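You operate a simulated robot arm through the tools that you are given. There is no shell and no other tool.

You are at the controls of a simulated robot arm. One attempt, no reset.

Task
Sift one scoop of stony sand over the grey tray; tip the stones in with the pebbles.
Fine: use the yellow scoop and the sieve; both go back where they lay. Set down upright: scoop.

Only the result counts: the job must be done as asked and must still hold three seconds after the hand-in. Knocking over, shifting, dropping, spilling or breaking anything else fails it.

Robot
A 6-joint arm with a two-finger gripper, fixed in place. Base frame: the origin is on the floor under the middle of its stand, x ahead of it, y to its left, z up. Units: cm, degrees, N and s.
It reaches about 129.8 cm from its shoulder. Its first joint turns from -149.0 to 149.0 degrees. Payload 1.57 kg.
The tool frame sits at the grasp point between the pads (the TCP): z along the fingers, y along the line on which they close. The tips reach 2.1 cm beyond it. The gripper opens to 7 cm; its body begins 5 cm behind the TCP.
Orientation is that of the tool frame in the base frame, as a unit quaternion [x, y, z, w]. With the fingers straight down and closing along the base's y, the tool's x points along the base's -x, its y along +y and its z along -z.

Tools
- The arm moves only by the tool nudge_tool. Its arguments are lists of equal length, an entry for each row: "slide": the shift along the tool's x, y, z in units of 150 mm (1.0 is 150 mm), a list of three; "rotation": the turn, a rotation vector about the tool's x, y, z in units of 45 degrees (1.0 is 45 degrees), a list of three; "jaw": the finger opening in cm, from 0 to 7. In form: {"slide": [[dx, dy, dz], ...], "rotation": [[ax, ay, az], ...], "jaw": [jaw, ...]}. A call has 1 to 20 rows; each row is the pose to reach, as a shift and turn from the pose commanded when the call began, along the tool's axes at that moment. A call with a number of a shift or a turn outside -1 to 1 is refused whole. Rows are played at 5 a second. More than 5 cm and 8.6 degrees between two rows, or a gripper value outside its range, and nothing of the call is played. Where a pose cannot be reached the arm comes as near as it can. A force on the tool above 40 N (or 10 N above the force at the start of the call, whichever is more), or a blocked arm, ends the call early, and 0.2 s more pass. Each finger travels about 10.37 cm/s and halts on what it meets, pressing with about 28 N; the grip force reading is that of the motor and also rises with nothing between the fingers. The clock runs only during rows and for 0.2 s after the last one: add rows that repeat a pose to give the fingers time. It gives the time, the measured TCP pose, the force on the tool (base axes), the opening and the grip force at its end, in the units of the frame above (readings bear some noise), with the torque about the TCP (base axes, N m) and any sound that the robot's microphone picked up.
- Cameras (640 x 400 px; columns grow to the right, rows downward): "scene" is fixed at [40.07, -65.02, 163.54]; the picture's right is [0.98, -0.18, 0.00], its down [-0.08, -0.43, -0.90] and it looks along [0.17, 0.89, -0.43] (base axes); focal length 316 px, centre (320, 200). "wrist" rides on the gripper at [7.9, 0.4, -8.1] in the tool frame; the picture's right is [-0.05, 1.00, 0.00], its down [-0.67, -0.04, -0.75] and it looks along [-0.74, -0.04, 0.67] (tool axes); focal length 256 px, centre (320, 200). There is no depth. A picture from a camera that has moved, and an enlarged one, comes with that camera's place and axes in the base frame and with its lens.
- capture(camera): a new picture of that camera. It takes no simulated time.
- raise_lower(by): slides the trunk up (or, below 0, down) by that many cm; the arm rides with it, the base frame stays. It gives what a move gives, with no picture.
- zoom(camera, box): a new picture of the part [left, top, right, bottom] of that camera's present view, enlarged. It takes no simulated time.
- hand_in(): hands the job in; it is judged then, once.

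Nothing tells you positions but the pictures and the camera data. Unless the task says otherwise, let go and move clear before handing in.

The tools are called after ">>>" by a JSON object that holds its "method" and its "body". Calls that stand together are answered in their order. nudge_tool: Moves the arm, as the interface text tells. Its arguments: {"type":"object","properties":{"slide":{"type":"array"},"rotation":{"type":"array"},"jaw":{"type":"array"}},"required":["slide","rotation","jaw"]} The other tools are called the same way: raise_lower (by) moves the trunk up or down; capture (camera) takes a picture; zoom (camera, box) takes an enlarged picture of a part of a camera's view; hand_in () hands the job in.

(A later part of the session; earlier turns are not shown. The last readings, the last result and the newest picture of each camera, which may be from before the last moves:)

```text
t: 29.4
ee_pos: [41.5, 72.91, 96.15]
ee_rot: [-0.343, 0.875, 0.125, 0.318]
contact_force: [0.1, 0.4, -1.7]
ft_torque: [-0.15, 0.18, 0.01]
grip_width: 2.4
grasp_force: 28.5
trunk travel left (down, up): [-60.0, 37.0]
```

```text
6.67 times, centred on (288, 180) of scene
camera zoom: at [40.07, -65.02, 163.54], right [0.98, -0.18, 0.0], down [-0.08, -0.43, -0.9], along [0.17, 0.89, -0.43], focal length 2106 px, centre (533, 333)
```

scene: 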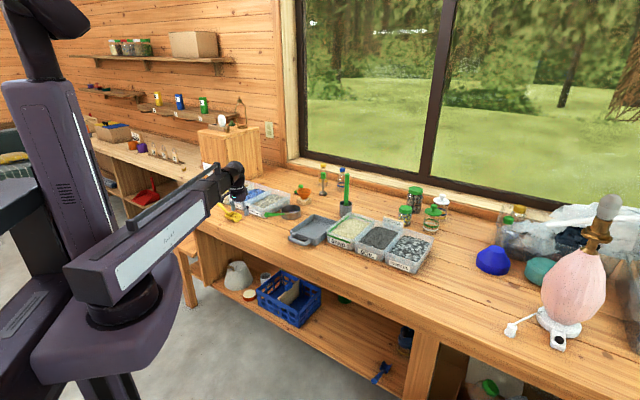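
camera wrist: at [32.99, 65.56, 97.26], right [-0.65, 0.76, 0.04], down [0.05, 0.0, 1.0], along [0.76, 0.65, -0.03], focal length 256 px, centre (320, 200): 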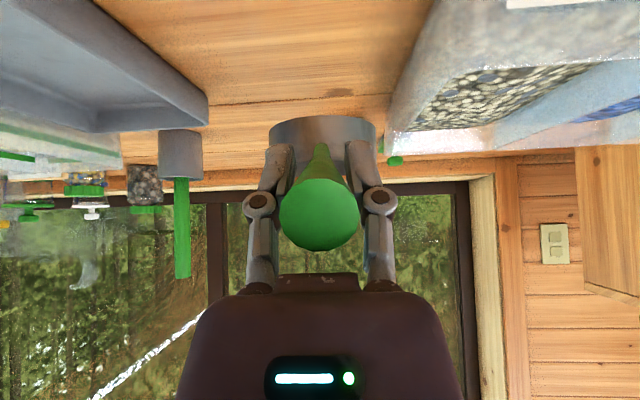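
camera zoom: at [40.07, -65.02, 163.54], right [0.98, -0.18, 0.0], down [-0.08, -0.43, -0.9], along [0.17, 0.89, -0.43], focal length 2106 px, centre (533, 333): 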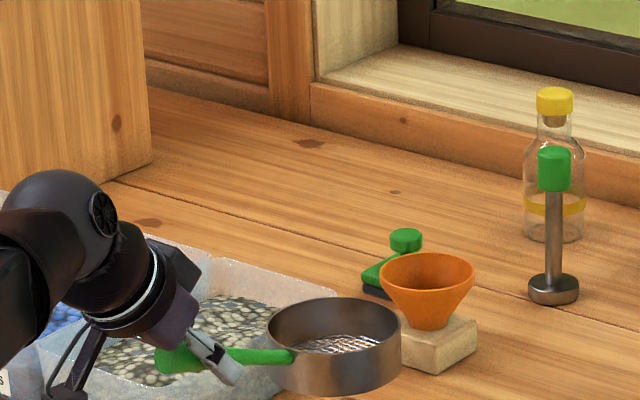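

The sieve is held level. I'll carry it sideways to above the tray.

>>> {"method": "nudge_tool", "body": {"slide": [[0.05, -0.05, -0.042], [0.1, -0.15, -0.085], [0.151, -0.3, -0.127], [0.151, -0.45, -0.127], [0.151, -0.6, -0.127], [0.151, -0.75, -0.127], [0.151, -0.75, -0.127]], "rotation": [[0, 0, 0], [0, 0, 0], [0, 0, 0], [0, 0, 0], [0, 0, 0], [0, 0, 0], [0, 0, 0]], "jaw": [0.5, 0.5, 0.5, 0.5, 0.5, 0.5, 0.5]}}

>>> {"method": "nudge_tool", "body": {"slide": [[0, -0.15, 0], [0, -0.3, 0], [0, -0.45, 0], [0, -0.603, 0], [0, -0.603, 0]], "rotation": [[0, 0, 0], [0, 0, 0], [0, 0, 0], [0, 0, 0], [0, 0, 0]], "jaw": [0.5, 0.5, 0.5, 0.5, 0.5]}}

>>> {"method": "capture", "body": {"camera": "wrist"}}

>>> {"method": "zoom", "body": {"camera": "scene", "box": [270, 180, 366, 240]}}

```text
t: 31.0
ee_pos: [47.01, 62.58, 96.29]
ee_rot: [-0.344, 0.875, 0.127, 0.317]
contact_force: [-0.2, 0.7, -0.7]
ft_torque: [-0.14, 0.15, 0.01]
grip_width: 2.4
grasp_force: 28.3
trunk travel left (down, up): [-60.0, 37.0]
```

```text
t: 32.2
ee_pos: [53.15, 55.78, 96.12]
ee_rot: [-0.344, 0.875, 0.127, 0.317]
contact_force: [0.4, 0.0, -1.1]
ft_torque: [-0.16, 0.16, -0.03]
grip_width: 2.38
grasp_force: 28.2
trunk travel left (down, up): [-60.0, 37.0]
```

```text
taken
camera wrist: at [44.69, 48.49, 97.28], right [-0.65, 0.76, 0.04], down [0.05, -0.01, 1.0], along [0.76, 0.65, -0.03], focal length 256 px, centre (320, 200)
```

wrist: 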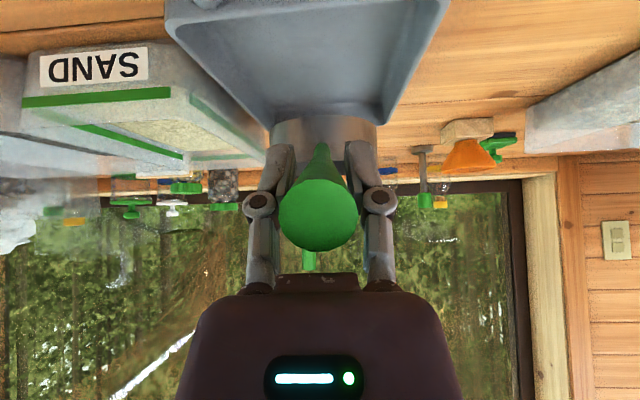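

```text
6.67 times, centred on (318, 210) of scene
camera zoom: at [40.07, -65.02, 163.54], right [0.98, -0.18, 0.0], down [-0.08, -0.43, -0.9], along [0.17, 0.89, -0.43], focal length 2106 px, centre (333, 133)
```

zoom: 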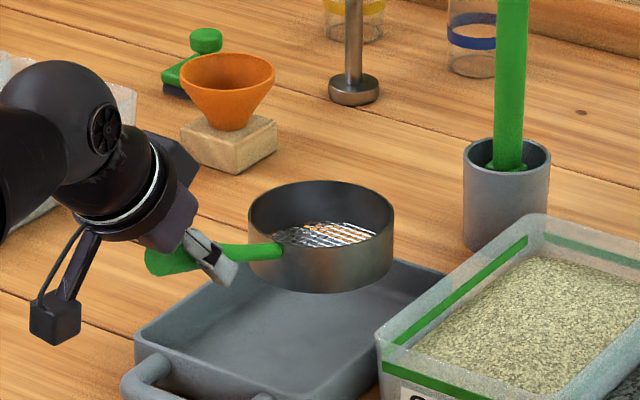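

The sieve is centred over the tray. I'll lower it in small steps, watching for contact.

>>> {"method": "raise_lower", "body": {"by": -4.4}}

>>> {"method": "raise_lower", "body": {"by": -0.4}}

>>> {"method": "raise_lower", "body": {"by": -0.3}}

>>> {"method": "zoom", "body": {"camera": "scene", "box": [270, 190, 366, 250]}}

```text
t: 33.1
ee_pos: [53.3, 55.91, 91.9]
ee_rot: [-0.343, 0.875, 0.126, 0.318]
contact_force: [0.4, -0.2, -2.5]
ft_torque: [-0.14, 0.15, 0.01]
grip_width: 2.37
grasp_force: 28.1
trunk travel left (down, up): [-55.6, 41.4]
```

```text
t: 33.6
ee_pos: [53.23, 55.73, 91.33]
ee_rot: [-0.343, 0.875, 0.125, 0.317]
contact_force: [0.0, 0.5, -0.4]
ft_torque: [-0.14, 0.12, 0.0]
grip_width: 2.42
grasp_force: 28.0
trunk travel left (down, up): [-55.2, 41.8]
```

```text
t: 34.2
ee_pos: [53.23, 55.76, 91.08]
ee_rot: [-0.344, 0.875, 0.126, 0.317]
contact_force: [0.8, 0.3, -1.5]
ft_torque: [-0.14, 0.15, 0.02]
grip_width: 2.41
grasp_force: 28.1
trunk travel left (down, up): [-54.9, 42.1]
```

```text
6.67 times, centred on (318, 220) of scene
camera zoom: at [40.07, -65.02, 163.54], right [0.98, -0.18, 0.0], down [-0.08, -0.43, -0.9], along [0.17, 0.89, -0.43], focal length 2106 px, centre (333, 67)
```

zoom: 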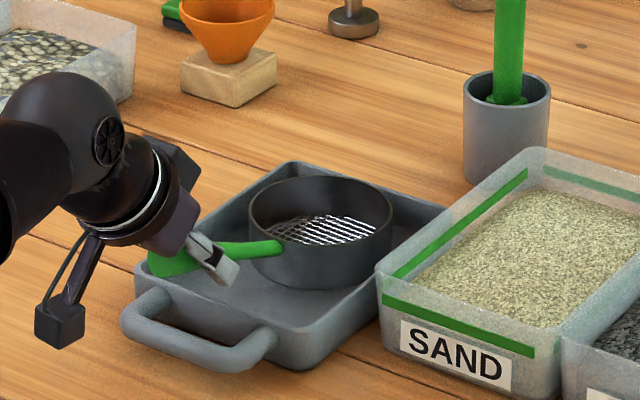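

>>> {"method": "raise_lower", "body": {"by": -0.2}}

>>> {"method": "raise_lower", "body": {"by": -0.2}}

>>> {"method": "raise_lower", "body": {"by": -0.2}}

```text
t: 34.7
ee_pos: [53.17, 55.73, 90.91]
ee_rot: [-0.343, 0.875, 0.126, 0.317]
contact_force: [-0.1, -0.1, -2.1]
ft_torque: [-0.18, 0.16, -0.01]
grip_width: 2.41
grasp_force: 28.0
trunk travel left (down, up): [-54.7, 42.3]
```

```text
t: 35.2
ee_pos: [53.28, 55.8, 90.77]
ee_rot: [-0.344, 0.875, 0.126, 0.318]
contact_force: [-0.1, -0.4, 3.1]
ft_torque: [0.31, -0.54, -0.02]
grip_width: 2.38
grasp_force: 28.1
trunk travel left (down, up): [-54.5, 42.5]
```

```text
t: 35.7
ee_pos: [53.16, 55.64, 90.59]
ee_rot: [-0.343, 0.875, 0.126, 0.318]
contact_force: [0.3, -0.3, 9.6]
ft_torque: [0.53, -0.58, 0.0]
grip_width: 2.38
grasp_force: 27.9
trunk travel left (down, up): [-54.3, 42.7]
```

The sieve is down on the tray floor. I'll ease off slightly, open, and rise clear.

>>> {"method": "raise_lower", "body": {"by": 0.2}}

>>> {"method": "nudge_tool", "body": {"slide": [[0, 0, 0], [0, 0, 0], [0, 0, 0], [0, 0, 0], [0, 0, 0]], "rotation": [[0, 0, 0], [0, 0, 0], [0, 0, 0], [0, 0, 0], [0, 0, 0]], "jaw": [3, 4, 5, 5, 5]}}

>>> {"method": "capture", "body": {"camera": "wrist"}}

>>> {"method": "zoom", "body": {"camera": "scene", "box": [270, 190, 366, 250]}}

```text
t: 36.2
ee_pos: [53.36, 55.8, 90.67]
ee_rot: [-0.343, 0.875, 0.124, 0.317]
contact_force: [-0.1, 0.1, -2.6]
ft_torque: [-0.16, 0.13, 0.02]
grip_width: 2.37
grasp_force: 28.2
trunk travel left (down, up): [-54.5, 42.5]
```

```text
t: 37.4
ee_pos: [53.11, 55.73, 90.73]
ee_rot: [-0.344, 0.875, 0.126, 0.317]
contact_force: [0.1, 1.0, -1.6]
ft_torque: [-0.01, 0.06, -0.02]
grip_width: 4.98
grasp_force: 0.1
trunk travel left (down, up): [-54.5, 42.5]
```

```text
taken
camera wrist: at [44.66, 48.5, 91.78], right [-0.65, 0.76, 0.04], down [0.05, -0.01, 1.0], along [0.76, 0.65, -0.03], focal length 256 px, centre (320, 200)
```

wrist: 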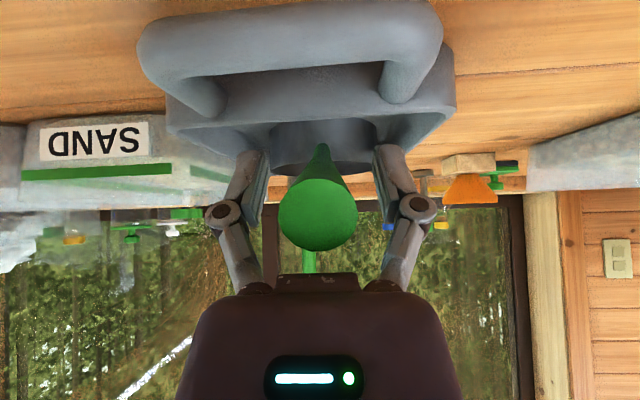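

```text
6.67 times, centred on (318, 220) of scene
camera zoom: at [40.07, -65.02, 163.54], right [0.98, -0.18, 0.0], down [-0.08, -0.43, -0.9], along [0.17, 0.89, -0.43], focal length 2106 px, centre (333, 67)
```

zoom: 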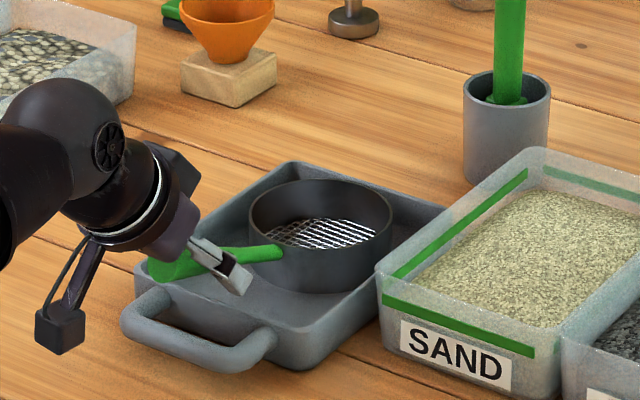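

The sieve rests in the tray (regrasp pose TCP [53.15, 55.72, 90.73]). Now I'll rise clear, back off, and turn toward the scoop, with the fingers pointing along the bench to the right.

>>> {"method": "raise_lower", "body": {"by": 9}}

>>> {"method": "nudge_tool", "body": {"slide": [[0.2, 0, -0.168], [0.4, 0, -0.336], [0.6, 0, -0.504], [0.8, 0, -0.672], [0.8, 0, -0.672]], "rotation": [[0, 0, 0], [0, 0, 0], [0, 0, 0], [0, 0, 0], [0, 0, 0]], "jaw": [5, 5, 5, 5, 5]}}

>>> {"method": "nudge_tool", "body": {"slide": [[0, 0.25, 0], [0, 0.5, 0], [0, 0.75, 0], [0, 1, 0], [0, 1, 0]], "rotation": [[0, 0, 0], [0, 0, 0], [0, 0, 0], [0, 0, 0], [0, 0, 0]], "jaw": [5, 5, 5, 5, 5]}}

>>> {"method": "nudge_tool", "body": {"slide": [[0, 0.25, 0], [0, 0.5, 0], [0, 0.75, 0], [0, 1, 0], [0, 1, 0]], "rotation": [[0, 0, 0], [0, 0, 0], [0, 0, 0], [0, 0, 0], [0, 0, 0]], "jaw": [5, 5, 5, 5, 5]}}

>>> {"method": "nudge_tool", "body": {"slide": [[0, 0, 0], [0, 0, 0], [0, 0, 0], [0, 0, 0], [0, 0, 0], [0, 0, 0]], "rotation": [[0.107, 0, 0.128], [0.214, 0, 0.255], [0.322, 0, 0.383], [0.429, 0, 0.511], [0.536, 0, 0.638], [0.643, 0, 0.766]], "jaw": [5, 5, 5, 5, 5, 5]}}

>>> {"method": "capture", "body": {"camera": "wrist"}}

>>> {"method": "capture", "body": {"camera": "scene"}}

```text
t: 38.7
ee_pos: [53.23, 55.81, 99.77]
ee_rot: [-0.343, 0.875, 0.126, 0.318]
contact_force: [0.0, 0.3, 1.5]
ft_torque: [0.02, 0.0, 0.02]
grip_width: 5.01
grasp_force: 0.1
trunk travel left (down, up): [-63.5, 33.5]
```

```text
t: 39.9
ee_pos: [43.5, 46.62, 99.74]
ee_rot: [-0.343, 0.875, 0.125, 0.317]
contact_force: [-1.2, 0.0, 0.1]
ft_torque: [-0.02, -0.01, 0.0]
grip_width: 5.0
grasp_force: 0.0
out of reach, approached as far as the arm can: row 4, 5
trunk travel left (down, up): [-63.5, 33.5]
```

```text
t: 41.1
ee_pos: [33.3, 57.83, 99.66]
ee_rot: [-0.343, 0.875, 0.125, 0.318]
contact_force: [-0.8, -0.5, -0.3]
ft_torque: [-0.01, 0.0, 0.01]
grip_width: 4.99
grasp_force: 0.1
trunk travel left (down, up): [-63.5, 33.5]
```

```text
t: 42.3
ee_pos: [22.93, 68.58, 99.8]
ee_rot: [-0.344, 0.875, 0.125, 0.317]
contact_force: [0.0, 0.1, -0.7]
ft_torque: [0.0, -0.01, 0.02]
grip_width: 5.0
grasp_force: 0.0
trunk travel left (down, up): [-63.5, 33.5]
```

```text
t: 43.7
ee_pos: [22.95, 68.64, 99.72]
ee_rot: [0.018, 0.94, -0.006, 0.342]
contact_force: [-0.9, -0.1, 0.1]
ft_torque: [0.01, 0.01, 0.01]
grip_width: 4.98
grasp_force: 0.1
trunk travel left (down, up): [-63.5, 33.5]
```

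```text
taken
camera wrist: at [11.65, 69.61, 100.77], right [0.08, 1.0, 0.03], down [0.03, -0.04, 1.0], along [1.0, -0.08, -0.03], focal length 256 px, centre (320, 200)
```

wrist: 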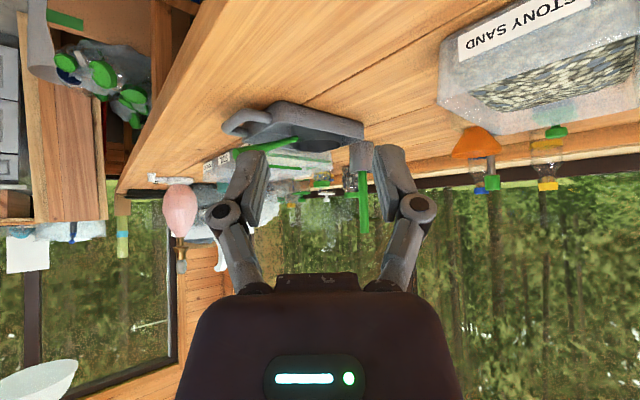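

```text
taken
```

scene: 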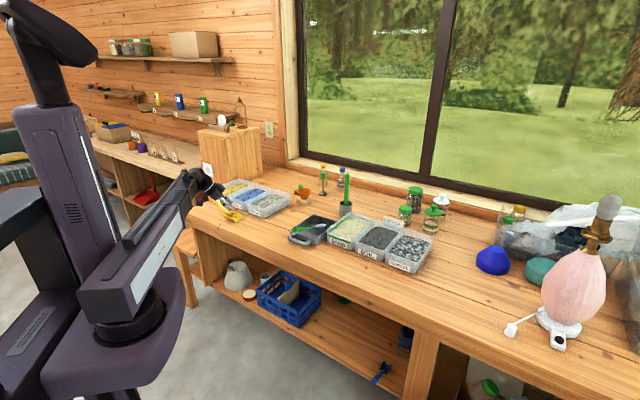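

The pose is as expected. I'll turn the remaining 45° so the fingers point along +e, then move behind the scoop handle.

>>> {"method": "nudge_tool", "body": {"slide": [[0, 0, 0], [0, 0, 0], [0, 0, 0], [0, 0, 0], [0, 0, 0], [0, 0, 0]], "rotation": [[0.107, 0, 0.128], [0.214, 0, 0.255], [0.322, 0, 0.383], [0.429, 0, 0.511], [0.536, 0, 0.638], [0.643, 0, 0.766]], "jaw": [5, 5, 5, 5, 5, 5]}}

>>> {"method": "nudge_tool", "body": {"slide": [[0, 0.1, 0], [0.2, 0.25, -0.168], [0.4, 0.4, -0.336], [0.6, 0.55, -0.504], [0.76, 0.7, -0.638], [0.76, 0.7, -0.638]], "rotation": [[0, 0, 0], [0, 0, 0], [0, 0, 0], [0, 0, 0], [0, 0, 0], [0, 0, 0]], "jaw": [5, 5, 5, 5, 5, 5]}}

>>> {"method": "capture", "body": {"camera": "wrist"}}

>>> {"method": "capture", "body": {"camera": "scene"}}

```text
t: 45.1
ee_pos: [23.02, 68.6, 99.74]
ee_rot: [0.376, 0.861, -0.138, 0.314]
contact_force: [0.1, -0.3, 0.5]
ft_torque: [0.0, 0.0, -0.01]
grip_width: 5.0
grasp_force: 0.1
trunk travel left (down, up): [-63.5, 33.5]
```

```text
t: 46.5
ee_pos: [20.41, 86.69, 99.62]
ee_rot: [0.374, 0.864, -0.131, 0.311]
contact_force: [-0.1, -0.4, -1.6]
ft_torque: [-0.01, -0.01, -0.02]
grip_width: 5.03
grasp_force: 0.2
trunk travel left (down, up): [-63.5, 33.5]
```

```text
taken
camera wrist: at [13.0, 95.25, 100.78], right [0.76, 0.65, 0.04], down [0.0, -0.06, 1.0], along [0.66, -0.75, -0.04], focal length 256 px, centre (320, 200)
```

wrist: 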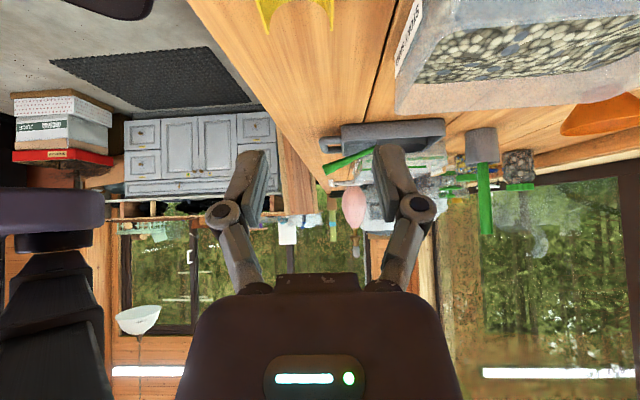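

```text
taken
```

scene: 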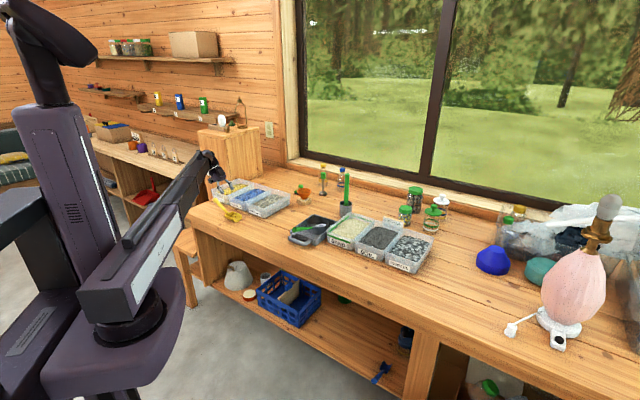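

The scoop's handle end is under the camera now. I'll untilt temporarily and back up to view the handle from above.

>>> {"method": "raise_lower", "body": {"by": 4}}

>>> {"method": "nudge_tool", "body": {"slide": [[0, 0, 0], [0, 0, 0], [0, 0, 0], [0, 0, 0], [0, 0, 0], [0, 0, 0]], "rotation": [[0, 0.178, 0], [0, 0.356, 0], [0, 0.534, 0], [0, 0.711, 0], [0, 0.889, 0], [0, 0.889, 0]], "jaw": [5, 5, 5, 5, 5, 5]}}

>>> {"method": "capture", "body": {"camera": "wrist"}}

```text
t: 47.3
ee_pos: [20.31, 86.63, 103.6]
ee_rot: [0.374, 0.864, -0.132, 0.311]
contact_force: [-0.1, -0.4, 0.0]
ft_torque: [0.01, 0.0, 0.01]
grip_width: 5.01
grasp_force: 0.0
trunk travel left (down, up): [-67.5, 29.5]
```

```text
t: 48.7
ee_pos: [20.45, 86.71, 99.39]
ee_rot: [0.397, 0.918, 0.006, -0.003]
contact_force: [1.0, -0.9, 0.5]
ft_torque: [-0.01, 0.03, 0.02]
grip_width: 4.99
grasp_force: 0.0
out of reach, approached as far as the arm can: row 1, 2, 3, 4, 5, 6
trunk travel left (down, up): [-67.5, 29.5]
```

```text
taken
camera wrist: at [15.28, 92.8, 107.5], right [0.76, 0.65, 0.01], down [0.43, -0.52, 0.74], along [0.48, -0.56, -0.68], focal length 256 px, centre (320, 200)
```

wrist: 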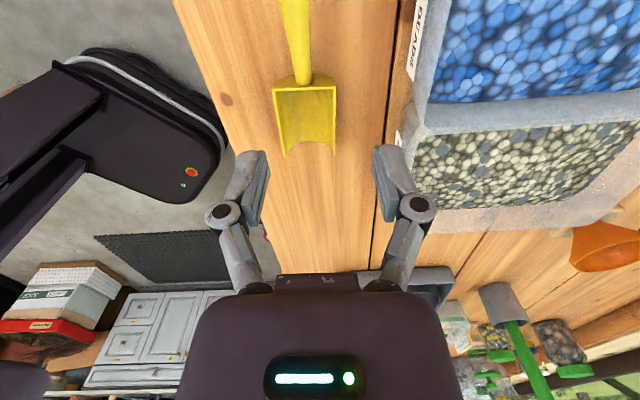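

>>> {"method": "nudge_tool", "body": {"slide": [[0.2, 0, 0], [0.4, 0, 0], [0.6, 0, 0], [0.6, 0, 0]], "rotation": [[0, 0, 0], [0, 0, 0], [0, 0, 0], [0, 0, 0]], "jaw": [5, 5, 5, 5]}}

>>> {"method": "capture", "body": {"camera": "wrist"}}

>>> {"method": "zoom", "body": {"camera": "wrist", "box": [220, 50, 420, 175]}}

>>> {"method": "zoom", "body": {"camera": "scene", "box": [180, 150, 276, 210]}}

>>> {"method": "zoom", "body": {"camera": "scene", "box": [200, 180, 264, 220]}}

```text
t: 49.7
ee_pos: [14.13, 93.07, 99.42]
ee_rot: [0.398, 0.917, 0.004, -0.003]
contact_force: [-0.1, -0.7, 0.1]
ft_torque: [-0.02, -0.01, 0.03]
grip_width: 4.96
grasp_force: 0.1
trunk travel left (down, up): [-67.5, 29.5]
```

```text
taken
camera wrist: at [9.1, 99.3, 107.49], right [0.76, 0.65, 0.01], down [0.43, -0.52, 0.74], along [0.48, -0.56, -0.67], focal length 256 px, centre (320, 200)
```

wrist: 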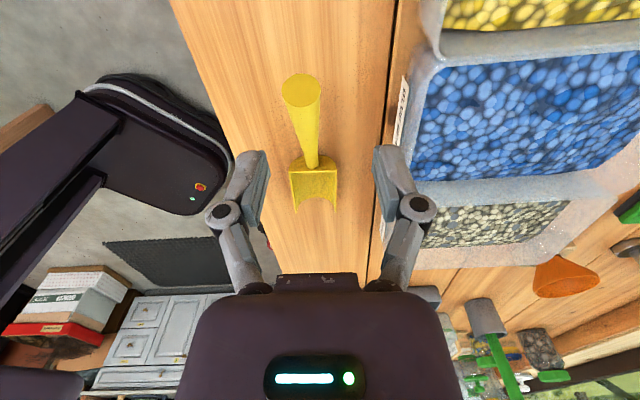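

```text
3.20 times, centred on (320, 112) of wrist
camera zoom: at [9.1, 99.3, 107.49], right [0.76, 0.65, 0.01], down [0.43, -0.52, 0.74], along [0.48, -0.56, -0.67], focal length 819 px, centre (320, 480)
```

zoom: 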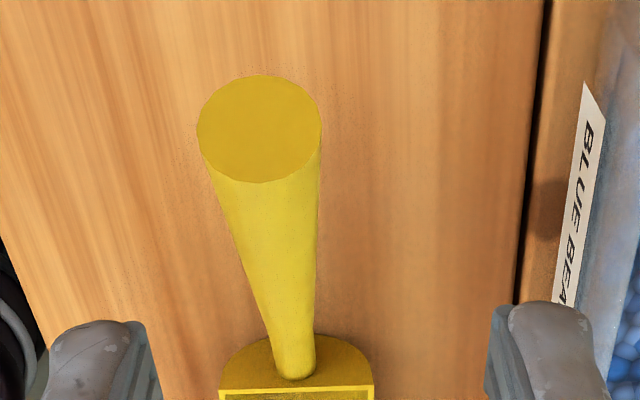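

```text
6.67 times, centred on (228, 180) of scene
camera zoom: at [40.07, -65.02, 163.54], right [0.98, -0.18, 0.0], down [-0.08, -0.43, -0.9], along [0.17, 0.89, -0.43], focal length 2106 px, centre (933, 333)
```

zoom: 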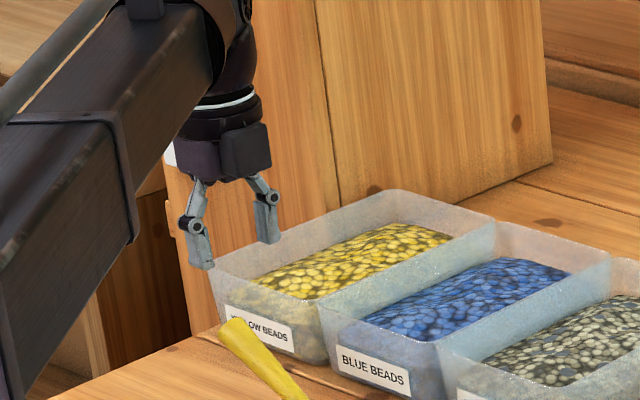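

```text
10.00 times, centred on (232, 200) of scene
camera zoom: at [40.07, -65.02, 163.54], right [0.98, -0.18, 0.0], down [-0.08, -0.43, -0.9], along [0.17, 0.89, -0.43], focal length 3160 px, centre (1200, 200)
```

zoom: 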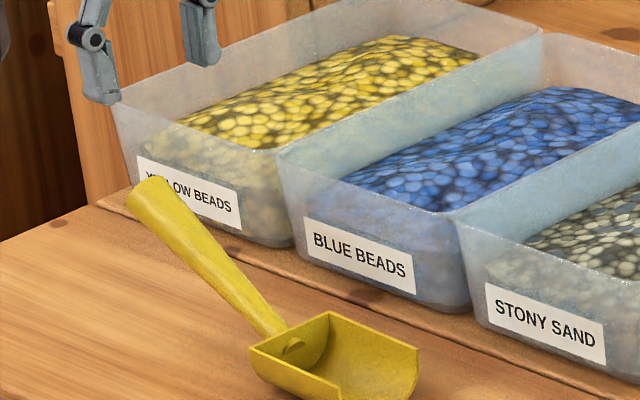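

The view is good. The scoop handle end is at (e -56.5, n 74.9, z 91.6) and its root at (e -45.9, n 74.35, z 86.9). I'll tilt forward again with the TCP above the grip point (e -53, n 74.7), then come down.

>>> {"method": "nudge_tool", "body": {"slide": [[-0.04, -0.012, 0], [-0.08, -0.025, 0], [-0.12, -0.04, 0], [-0.16, -0.055, 0], [-0.189, -0.067, 0], [-0.189, -0.067, 0]], "rotation": [[0, -0.178, 0.004], [0, -0.356, 0.008], [0, -0.534, 0.012], [0, -0.711, 0.016], [0, -0.889, 0.02], [0, -0.889, 0.02]], "jaw": [5, 5, 5, 5, 5, 5]}}

>>> {"method": "raise_lower", "body": {"by": -9}}

>>> {"method": "capture", "body": {"camera": "wrist"}}

>>> {"method": "zoom", "body": {"camera": "scene", "box": [180, 160, 276, 220]}}

```text
t: 51.1
ee_pos: [16.1, 90.7, 103.43]
ee_rot: [0.38, 0.864, -0.119, 0.307]
contact_force: [-0.4, 0.0, -0.3]
ft_torque: [-0.01, 0.01, -0.02]
grip_width: 5.01
grasp_force: 0.0
out of reach, approached as far as the arm can: row 2, 3, 4, 5, 6
trunk travel left (down, up): [-67.5, 29.5]
```

```text
t: 52.4
ee_pos: [16.0, 90.63, 94.44]
ee_rot: [0.38, 0.865, -0.119, 0.306]
contact_force: [-0.3, 0.5, -0.1]
ft_torque: [0.0, -0.04, 0.01]
grip_width: 5.01
grasp_force: 0.1
trunk travel left (down, up): [-58.5, 38.5]
```

```text
taken
camera wrist: at [8.68, 99.26, 95.79], right [0.76, 0.65, 0.06], down [0.0, -0.09, 1.0], along [0.65, -0.75, -0.06], focal length 256 px, centre (320, 200)
```

wrist: 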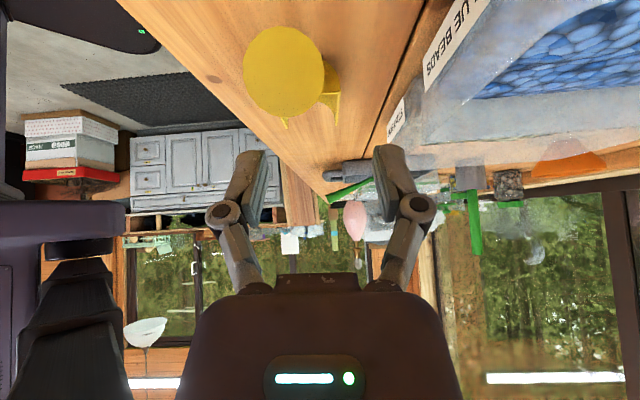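

```text
6.67 times, centred on (228, 190) of scene
camera zoom: at [40.07, -65.02, 163.54], right [0.98, -0.18, 0.0], down [-0.08, -0.43, -0.9], along [0.17, 0.89, -0.43], focal length 2106 px, centre (933, 267)
```

zoom: 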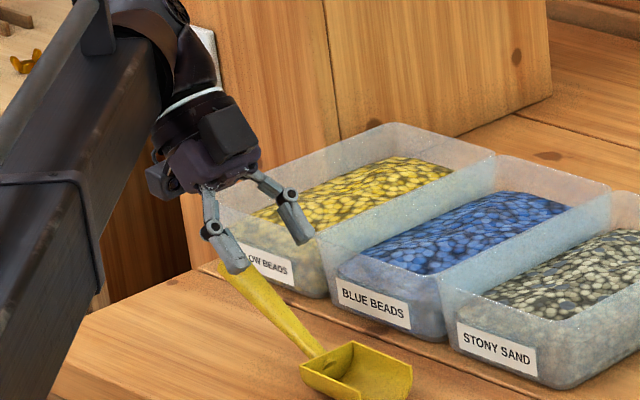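

I'm 0.7 cm off in n. I'll correct that, then lower onto the handle.

>>> {"method": "nudge_tool", "body": {"slide": [[0.005, -0.047, -0.004], [0.01, -0.047, -0.008]], "rotation": [[0, 0, 0], [0, 0, 0]], "jaw": [5, 5]}}

>>> {"method": "raise_lower", "body": {"by": -2.5}}

>>> {"method": "raise_lower", "body": {"by": -1.8}}

>>> {"method": "capture", "body": {"camera": "wrist"}}

>>> {"method": "zoom", "body": {"camera": "scene", "box": [190, 175, 270, 225]}}

```text
t: 53.0
ee_pos: [15.49, 90.4, 94.39]
ee_rot: [0.379, 0.865, -0.117, 0.306]
contact_force: [1.2, 1.3, 0.2]
ft_torque: [0.01, 0.03, 0.01]
grip_width: 5.02
grasp_force: 0.2
trunk travel left (down, up): [-58.5, 38.5]
```

```text
t: 53.7
ee_pos: [15.43, 90.47, 91.96]
ee_rot: [0.379, 0.865, -0.118, 0.306]
contact_force: [0.1, 0.0, -0.2]
ft_torque: [0.03, 0.04, 0.01]
grip_width: 4.97
grasp_force: 0.0
trunk travel left (down, up): [-56.0, 41.0]
```

```text
t: 54.3
ee_pos: [15.4, 90.4, 90.25]
ee_rot: [0.378, 0.866, -0.117, 0.306]
contact_force: [-0.3, -0.2, -0.4]
ft_torque: [0.04, -0.02, -0.02]
grip_width: 4.99
grasp_force: 0.1
trunk travel left (down, up): [-54.2, 42.8]
```

```text
taken
camera wrist: at [7.98, 98.94, 91.49], right [0.75, 0.65, 0.06], down [0.0, -0.09, 1.0], along [0.66, -0.75, -0.06], focal length 256 px, centre (320, 200)
```

wrist: 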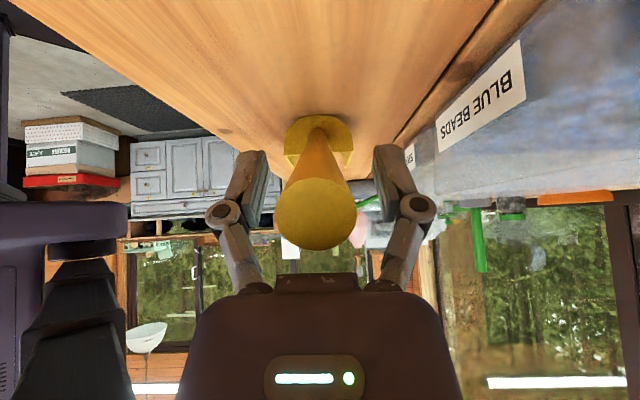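

```text
8.00 times, centred on (230, 200) of scene
camera zoom: at [40.07, -65.02, 163.54], right [0.98, -0.18, 0.0], down [-0.08, -0.43, -0.9], along [0.17, 0.89, -0.43], focal length 2528 px, centre (1040, 200)
```

zoom: 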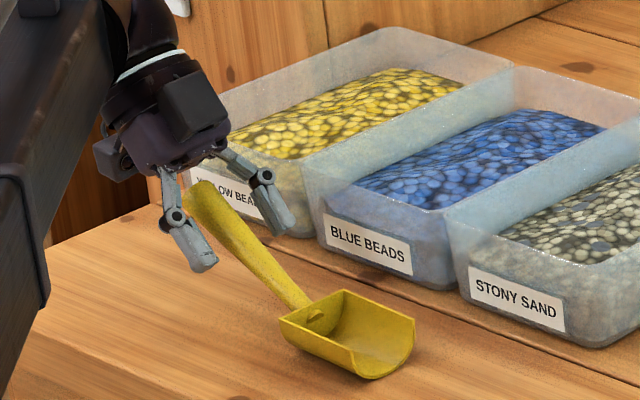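

The handle lies between the pads. I'll close on the scoop.

>>> {"method": "nudge_tool", "body": {"slide": [[0, 0, 0], [0, 0, 0], [0, 0, 0], [0, 0, 0], [0, 0, 0]], "rotation": [[0, 0, 0], [0, 0, 0], [0, 0, 0], [0, 0, 0], [0, 0, 0]], "jaw": [3.5, 2.5, 1.5, 0.5, 0.5]}}

>>> {"method": "capture", "body": {"camera": "wrist"}}

>>> {"method": "zoom", "body": {"camera": "scene", "box": [190, 175, 270, 225]}}

```text
t: 55.5
ee_pos: [15.4, 90.37, 90.11]
ee_rot: [0.379, 0.866, -0.117, 0.306]
contact_force: [-1.1, 0.2, 0.1]
ft_torque: [-0.07, 0.02, -0.08]
grip_width: 2.39
grasp_force: 28.0
trunk travel left (down, up): [-54.2, 42.8]
```

```text
taken
camera wrist: at [7.97, 98.94, 91.49], right [0.75, 0.65, 0.06], down [0.0, -0.09, 1.0], along [0.66, -0.75, -0.06], focal length 256 px, centre (320, 200)
```

wrist: 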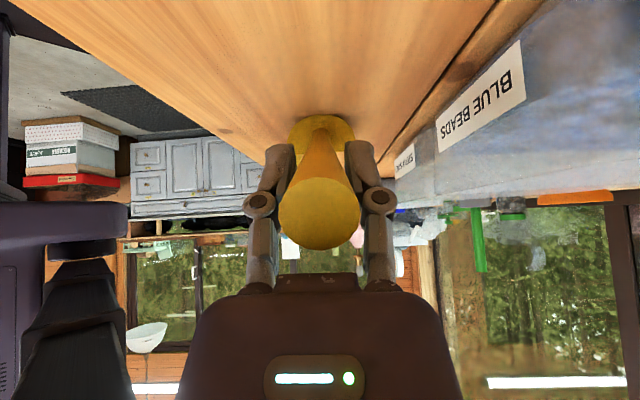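

```text
8.00 times, centred on (230, 200) of scene
camera zoom: at [40.07, -65.02, 163.54], right [0.98, -0.18, 0.0], down [-0.08, -0.43, -0.9], along [0.17, 0.89, -0.43], focal length 2528 px, centre (1040, 200)
```

zoom: 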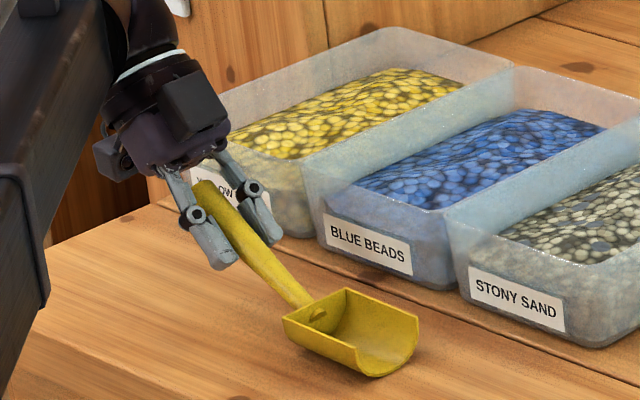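

The scoop is gripped. The recorded return pose is TCP [15.4, 90.37, 90.15], q [0.379, 0.866, -0.117, 0.306]. I'll lift it well clear of the bin rims.

>>> {"method": "raise_lower", "body": {"by": 14}}

>>> {"method": "zoom", "body": {"camera": "scene", "box": [190, 150, 286, 210]}}

>>> {"method": "capture", "body": {"camera": "wrist"}}

```text
t: 57.2
ee_pos: [15.39, 90.39, 104.04]
ee_rot: [0.379, 0.866, -0.117, 0.306]
contact_force: [-0.2, -0.3, -0.7]
ft_torque: [0.05, 0.03, 0.01]
grip_width: 2.37
grasp_force: 27.9
trunk travel left (down, up): [-68.2, 28.8]
```

```text
6.67 times, centred on (238, 180) of scene
camera zoom: at [40.07, -65.02, 163.54], right [0.98, -0.18, 0.0], down [-0.08, -0.43, -0.9], along [0.17, 0.89, -0.43], focal length 2106 px, centre (867, 333)
```

zoom: 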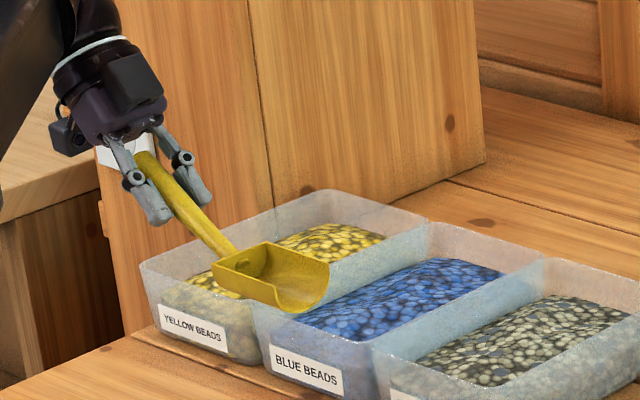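

```text
taken
camera wrist: at [7.98, 98.97, 105.46], right [0.75, 0.65, 0.06], down [0.0, -0.09, 1.0], along [0.66, -0.75, -0.06], focal length 256 px, centre (320, 200)
```

wrist: 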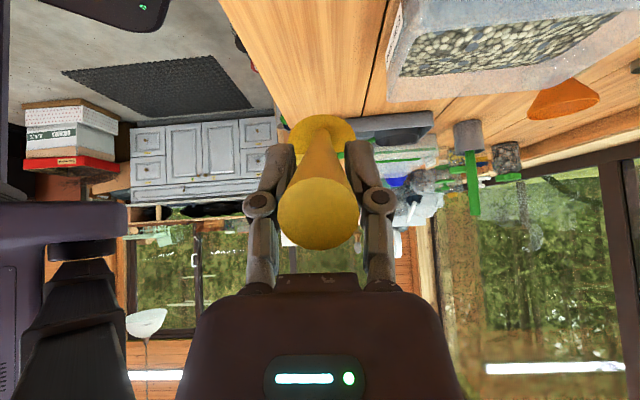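

The scoop is held level. I'll swing it to point into the bench, then move it over the stony sand bin.

>>> {"method": "nudge_tool", "body": {"slide": [[0, 0, 0], [0, 0, 0], [0, 0, 0], [0, 0, 0], [0, 0, 0], [0, 0, 0]], "rotation": [[-0.103, 0.005, -0.131], [-0.206, 0.01, -0.262], [-0.309, 0.015, -0.394], [-0.413, 0.019, -0.525], [-0.516, 0.024, -0.656], [-0.619, 0.029, -0.787]], "jaw": [0.5, 0.5, 0.5, 0.5, 0.5, 0.5]}}

>>> {"method": "nudge_tool", "body": {"slide": [[0, 0, 0], [0, 0, 0], [0, 0, 0], [0, 0, 0], [0, 0, 0], [0, 0, 0], [0, 0, 0]], "rotation": [[-0.103, 0.005, -0.131], [-0.206, 0.01, -0.262], [-0.309, 0.015, -0.394], [-0.413, 0.019, -0.525], [-0.516, 0.024, -0.656], [-0.619, 0.029, -0.787], [-0.652, 0.03, -0.829]], "jaw": [0.5, 0.5, 0.5, 0.5, 0.5, 0.5, 0.5]}}

>>> {"method": "capture", "body": {"camera": "wrist"}}

>>> {"method": "capture", "body": {"camera": "scene"}}

```text
t: 58.6
ee_pos: [15.32, 90.29, 104.02]
ee_rot: [0.016, 0.945, 0.009, 0.327]
contact_force: [-0.7, 0.2, -0.9]
ft_torque: [0.0, 0.04, 0.01]
grip_width: 2.41
grasp_force: 28.0
trunk travel left (down, up): [-68.2, 28.8]
```

```text
t: 60.2
ee_pos: [15.47, 90.34, 103.95]
ee_rot: [-0.365, 0.872, 0.14, 0.296]
contact_force: [0.1, 0.3, -1.2]
ft_torque: [-0.07, 0.02, -0.02]
grip_width: 2.36
grasp_force: 28.7
trunk travel left (down, up): [-68.2, 28.8]
```

```text
taken
camera wrist: at [7.32, 82.66, 105.47], right [-0.69, 0.72, 0.06], down [0.09, 0.0, 1.0], along [0.72, 0.69, -0.06], focal length 256 px, centre (320, 200)
```

wrist: 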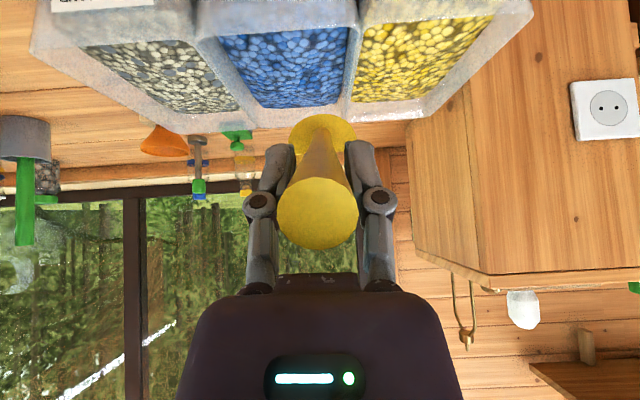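

```text
taken
```

scene: 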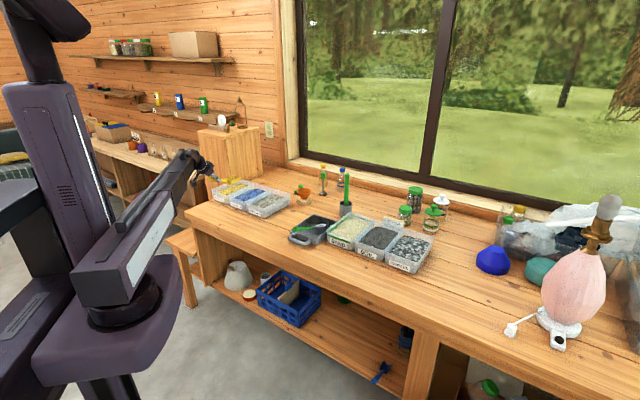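

The scoop now points into the bench. I'll move over the stony sand bin in two hops.

>>> {"method": "nudge_tool", "body": {"slide": [[-0.09, -0.188, 0.064], [-0.18, -0.376, 0.128], [-0.27, -0.564, 0.192]], "rotation": [[0, 0, 0], [0, 0, 0], [0, 0, 0]], "jaw": [0.5, 0.5, 0.5]}}

>>> {"method": "nudge_tool", "body": {"slide": [[-0.09, -0.188, 0.064], [-0.18, -0.376, 0.128], [-0.27, -0.564, 0.192], [-0.27, -0.564, 0.192]], "rotation": [[0, 0, 0], [0, 0, 0], [0, 0, 0], [0, 0, 0]], "jaw": [0.5, 0.5, 0.5, 0.5]}}

>>> {"method": "capture", "body": {"camera": "wrist"}}

>>> {"method": "zoom", "body": {"camera": "scene", "box": [210, 150, 306, 210]}}

```text
t: 61.0
ee_pos: [25.07, 88.17, 103.97]
ee_rot: [-0.364, 0.872, 0.14, 0.296]
contact_force: [0.1, 1.2, -1.0]
ft_torque: [-0.06, 0.03, 0.02]
grip_width: 2.36
grasp_force: 27.9
trunk travel left (down, up): [-68.2, 28.8]
```

```text
t: 62.0
ee_pos: [34.5, 85.81, 104.07]
ee_rot: [-0.363, 0.873, 0.138, 0.296]
contact_force: [0.5, 0.0, -0.6]
ft_torque: [-0.05, 0.03, 0.01]
grip_width: 2.35
grasp_force: 28.3
trunk travel left (down, up): [-68.2, 28.8]
```

```text
taken
camera wrist: at [26.36, 78.05, 105.48], right [-0.69, 0.72, 0.06], down [0.09, 0.0, 1.0], along [0.72, 0.69, -0.07], focal length 256 px, centre (320, 200)
```

wrist: 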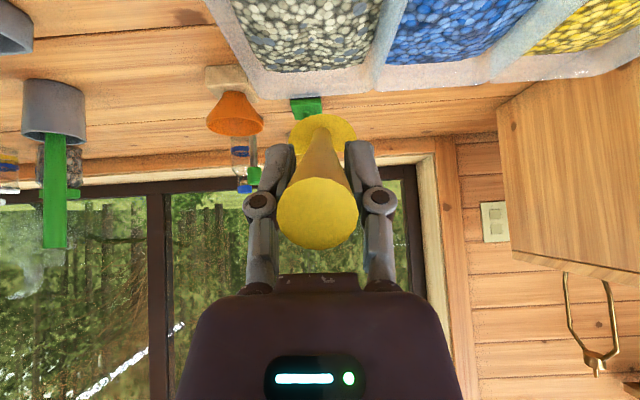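

```text
6.67 times, centred on (258, 180) of scene
camera zoom: at [40.07, -65.02, 163.54], right [0.98, -0.18, 0.0], down [-0.08, -0.43, -0.9], along [0.17, 0.89, -0.43], focal length 2106 px, centre (733, 333)
```

zoom: 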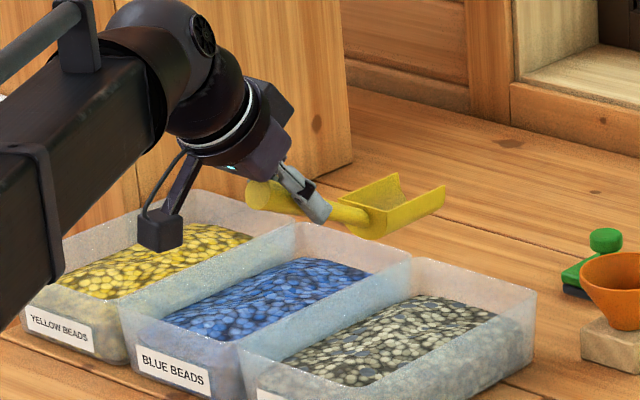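

I'm over the bin centre. I'll pitch the lip down 30° slightly above the fill and check the view before plunging.

>>> {"method": "raise_lower", "body": {"by": 3}}

>>> {"method": "nudge_tool", "body": {"slide": [[0, 0, 0], [0, 0, 0], [0, 0, 0], [0, 0, 0], [0, 0, 0]], "rotation": [[0.001, 0.167, 0.005], [0.001, 0.333, 0.011], [0.002, 0.5, 0.016], [0.003, 0.667, 0.022], [0.003, 0.667, 0.022]], "jaw": [0.5, 0.5, 0.5, 0.5, 0.5]}}

>>> {"method": "capture", "body": {"camera": "wrist"}}

>>> {"method": "zoom", "body": {"camera": "scene", "box": [210, 150, 306, 210]}}

```text
t: 62.8
ee_pos: [34.46, 85.75, 107.06]
ee_rot: [-0.364, 0.872, 0.14, 0.297]
contact_force: [-0.3, -0.2, -0.3]
ft_torque: [-0.07, 0.02, 0.02]
grip_width: 2.38
grasp_force: 28.1
trunk travel left (down, up): [-71.2, 25.8]
```

```text
t: 64.0
ee_pos: [34.39, 85.71, 103.33]
ee_rot: [-0.38, 0.922, 0.041, 0.058]
contact_force: [-0.3, -0.1, -1.2]
ft_torque: [-0.02, 0.08, -0.02]
grip_width: 2.41
grasp_force: 27.9
out of reach, approached as far as the arm can: row 1, 2, 3, 4, 5
trunk travel left (down, up): [-71.2, 25.8]
```

```text
taken
camera wrist: at [27.91, 79.67, 110.14], right [-0.67, 0.74, 0.04], down [0.44, 0.35, 0.83], along [0.6, 0.57, -0.56], focal length 256 px, centre (320, 200)
```

wrist: 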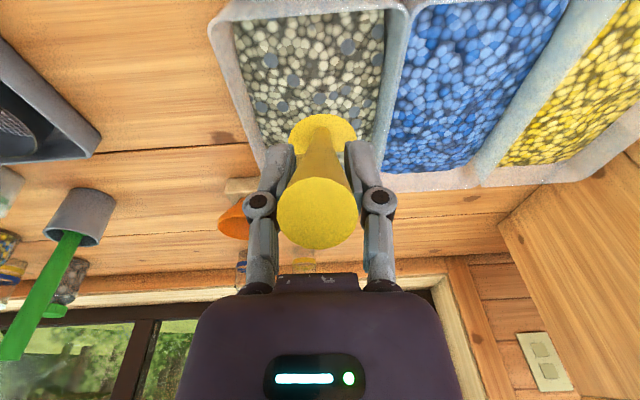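

```text
6.67 times, centred on (258, 180) of scene
camera zoom: at [40.07, -65.02, 163.54], right [0.98, -0.18, 0.0], down [-0.08, -0.43, -0.9], along [0.17, 0.89, -0.43], focal length 2106 px, centre (733, 333)
```

zoom: 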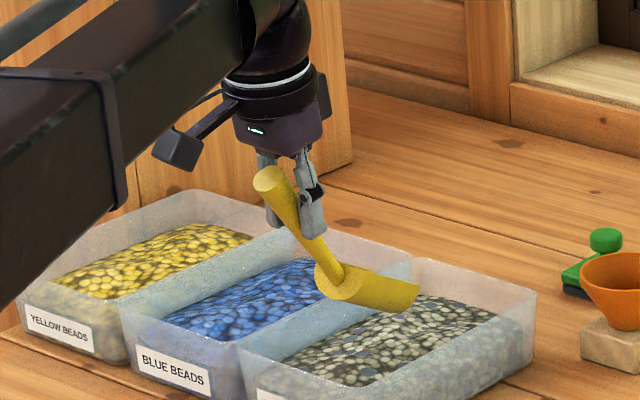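

The alignment looks good: the lip is about 2.5 cm above the sand and inside the walls. I'll lower it into the material in steps, watching the forces.

>>> {"method": "raise_lower", "body": {"by": -3}}

>>> {"method": "raise_lower", "body": {"by": -1.2}}

>>> {"method": "zoom", "body": {"camera": "scene", "box": [225, 165, 305, 215]}}

>>> {"method": "capture", "body": {"camera": "wrist"}}

```text
t: 64.7
ee_pos: [34.54, 85.89, 100.27]
ee_rot: [-0.38, 0.922, 0.042, 0.059]
contact_force: [0.3, -0.1, -0.5]
ft_torque: [-0.01, 0.05, 0.02]
grip_width: 2.36
grasp_force: 28.0
trunk travel left (down, up): [-68.2, 28.8]
```

```text
t: 65.3
ee_pos: [34.43, 85.76, 99.16]
ee_rot: [-0.379, 0.922, 0.043, 0.06]
contact_force: [0.5, 0.0, -0.3]
ft_torque: [-0.03, 0.02, 0.02]
grip_width: 2.38
grasp_force: 27.6
trunk travel left (down, up): [-67.0, 30.0]
```

```text
8.00 times, centred on (265, 190) of scene
camera zoom: at [40.07, -65.02, 163.54], right [0.98, -0.18, 0.0], down [-0.08, -0.43, -0.9], along [0.17, 0.89, -0.43], focal length 2528 px, centre (760, 280)
```

zoom: 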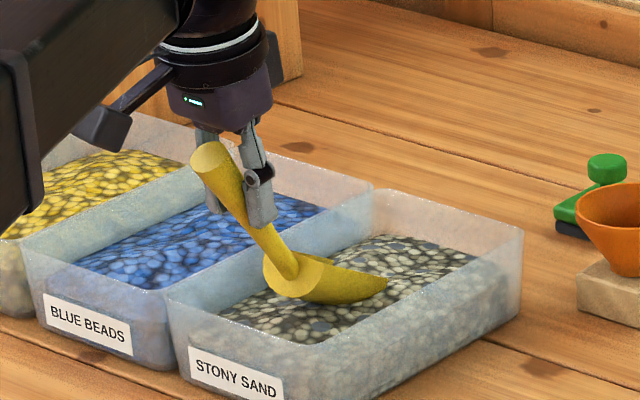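

```text
taken
camera wrist: at [27.91, 79.68, 105.93], right [-0.67, 0.74, 0.04], down [0.44, 0.35, 0.83], along [0.6, 0.57, -0.56], focal length 256 px, centre (320, 200)
```

wrist: 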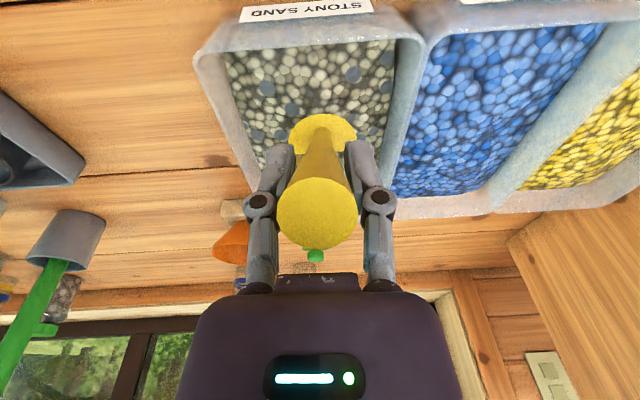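

The lip is entering without resistance. I'll go a little deeper.

>>> {"method": "raise_lower", "body": {"by": -0.8}}

>>> {"method": "raise_lower", "body": {"by": -0.5}}

>>> {"method": "zoom", "body": {"camera": "scene", "box": [225, 165, 305, 215]}}

```text
t: 65.9
ee_pos: [34.43, 85.66, 98.14]
ee_rot: [-0.38, 0.922, 0.042, 0.059]
contact_force: [0.2, 0.1, -0.8]
ft_torque: [-0.05, 0.0, 0.0]
grip_width: 2.36
grasp_force: 28.6
trunk travel left (down, up): [-66.2, 30.8]
```

```text
t: 66.4
ee_pos: [34.43, 85.86, 97.71]
ee_rot: [-0.38, 0.922, 0.042, 0.059]
contact_force: [-0.4, -0.2, -0.6]
ft_torque: [-0.03, 0.01, -0.01]
grip_width: 2.35
grasp_force: 28.1
trunk travel left (down, up): [-65.7, 31.3]
```

```text
8.00 times, centred on (265, 190) of scene
camera zoom: at [40.07, -65.02, 163.54], right [0.98, -0.18, 0.0], down [-0.08, -0.43, -0.9], along [0.17, 0.89, -0.43], focal length 2528 px, centre (760, 280)
```

zoom: 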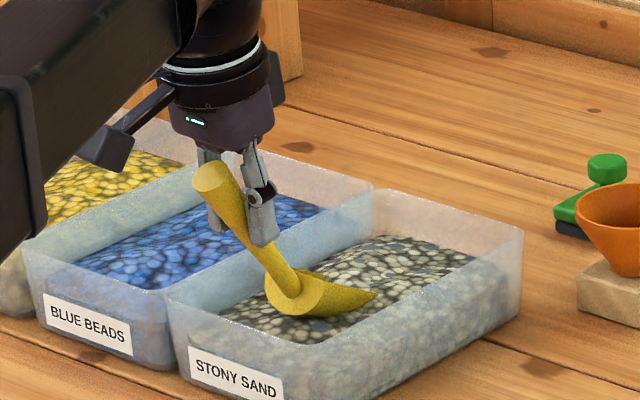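

No contact with the floor. Now I'll sweep forward and level the scoop in stages, lowering the trunk between stages to keep it in the sand.

>>> {"method": "nudge_tool", "body": {"slide": [[-0.066, 0, 0.0094], [-0.132, 0, 0.019]], "rotation": [[0, 0, 0], [0, 0, 0]], "jaw": [0.5, 0.5]}}

>>> {"method": "nudge_tool", "body": {"slide": [[0, 0, 0], [0, 0, 0]], "rotation": [[-0.0005, -0.111, -0.0035], [-0.001, -0.222, -0.007]], "jaw": [0.5, 0.5]}}

>>> {"method": "raise_lower", "body": {"by": -2.3}}

>>> {"method": "zoom", "body": {"camera": "scene", "box": [225, 165, 305, 215]}}

```text
t: 67.0
ee_pos: [35.86, 87.31, 97.72]
ee_rot: [-0.38, 0.922, 0.042, 0.059]
contact_force: [0.0, -0.4, -1.4]
ft_torque: [-0.03, 0.05, -0.02]
grip_width: 2.4
grasp_force: 27.2
trunk travel left (down, up): [-65.7, 31.3]
```

```text
t: 67.6
ee_pos: [35.85, 87.12, 98.48]
ee_rot: [-0.377, 0.912, 0.075, 0.14]
contact_force: [-0.7, 0.1, -0.5]
ft_torque: [-0.07, -0.02, 0.0]
grip_width: 2.4
grasp_force: 28.1
out of reach, approached as far as the arm can: row 1, 2
trunk travel left (down, up): [-65.7, 31.3]
```

```text
t: 68.3
ee_pos: [35.81, 87.18, 96.33]
ee_rot: [-0.377, 0.913, 0.075, 0.139]
contact_force: [0.1, -0.2, -1.0]
ft_torque: [-0.05, 0.05, 0.02]
grip_width: 2.4
grasp_force: 28.4
trunk travel left (down, up): [-63.4, 33.6]
```

```text
8.00 times, centred on (265, 190) of scene
camera zoom: at [40.07, -65.02, 163.54], right [0.98, -0.18, 0.0], down [-0.08, -0.43, -0.9], along [0.17, 0.89, -0.43], focal length 2528 px, centre (760, 280)
```

zoom: 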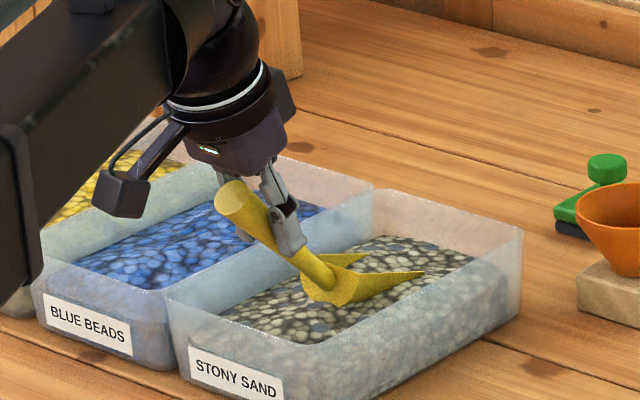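

>>> {"method": "nudge_tool", "body": {"slide": [[0, 0, 0], [0, 0, 0]], "rotation": [[-0.0005, -0.111, -0.0035], [-0.001, -0.222, -0.007]], "jaw": [0.5, 0.5]}}

>>> {"method": "raise_lower", "body": {"by": -3.1}}

>>> {"method": "zoom", "body": {"camera": "scene", "box": [225, 165, 305, 215]}}

>>> {"method": "capture", "body": {"camera": "wrist"}}

```text
t: 68.9
ee_pos: [35.82, 87.09, 97.44]
ee_rot: [-0.371, 0.896, 0.107, 0.219]
contact_force: [-0.1, 0.1, -0.9]
ft_torque: [-0.06, 0.01, -0.02]
grip_width: 2.37
grasp_force: 27.8
out of reach, approached as far as the arm can: row 1, 2
trunk travel left (down, up): [-63.4, 33.6]
```

```text
t: 69.7
ee_pos: [35.82, 87.08, 94.39]
ee_rot: [-0.372, 0.896, 0.107, 0.219]
contact_force: [0.2, 0.1, -0.6]
ft_torque: [-0.06, 0.03, 0.01]
grip_width: 2.38
grasp_force: 27.5
trunk travel left (down, up): [-60.3, 36.7]
```

```text
8.00 times, centred on (265, 190) of scene
camera zoom: at [40.07, -65.02, 163.54], right [0.98, -0.18, 0.0], down [-0.08, -0.43, -0.9], along [0.17, 0.89, -0.43], focal length 2528 px, centre (760, 280)
```

zoom: 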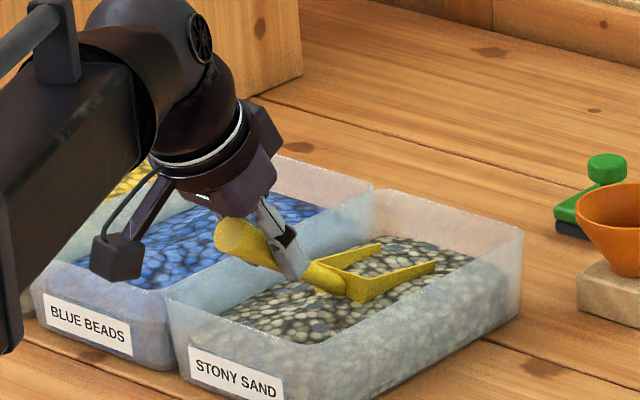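

```text
taken
camera wrist: at [28.02, 79.73, 97.74], right [-0.68, 0.73, 0.06], down [0.21, 0.12, 0.97], along [0.7, 0.67, -0.24], focal length 256 px, centre (320, 200)
```

wrist: 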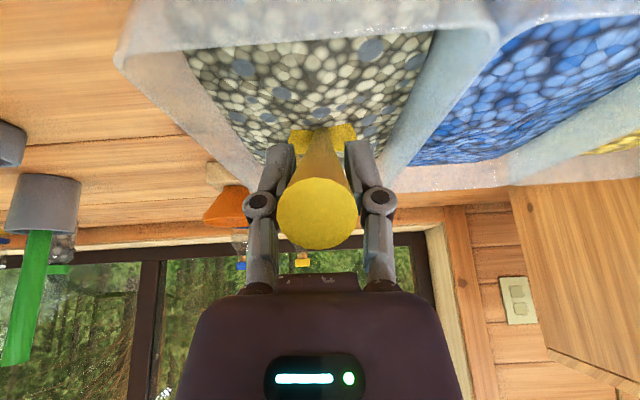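

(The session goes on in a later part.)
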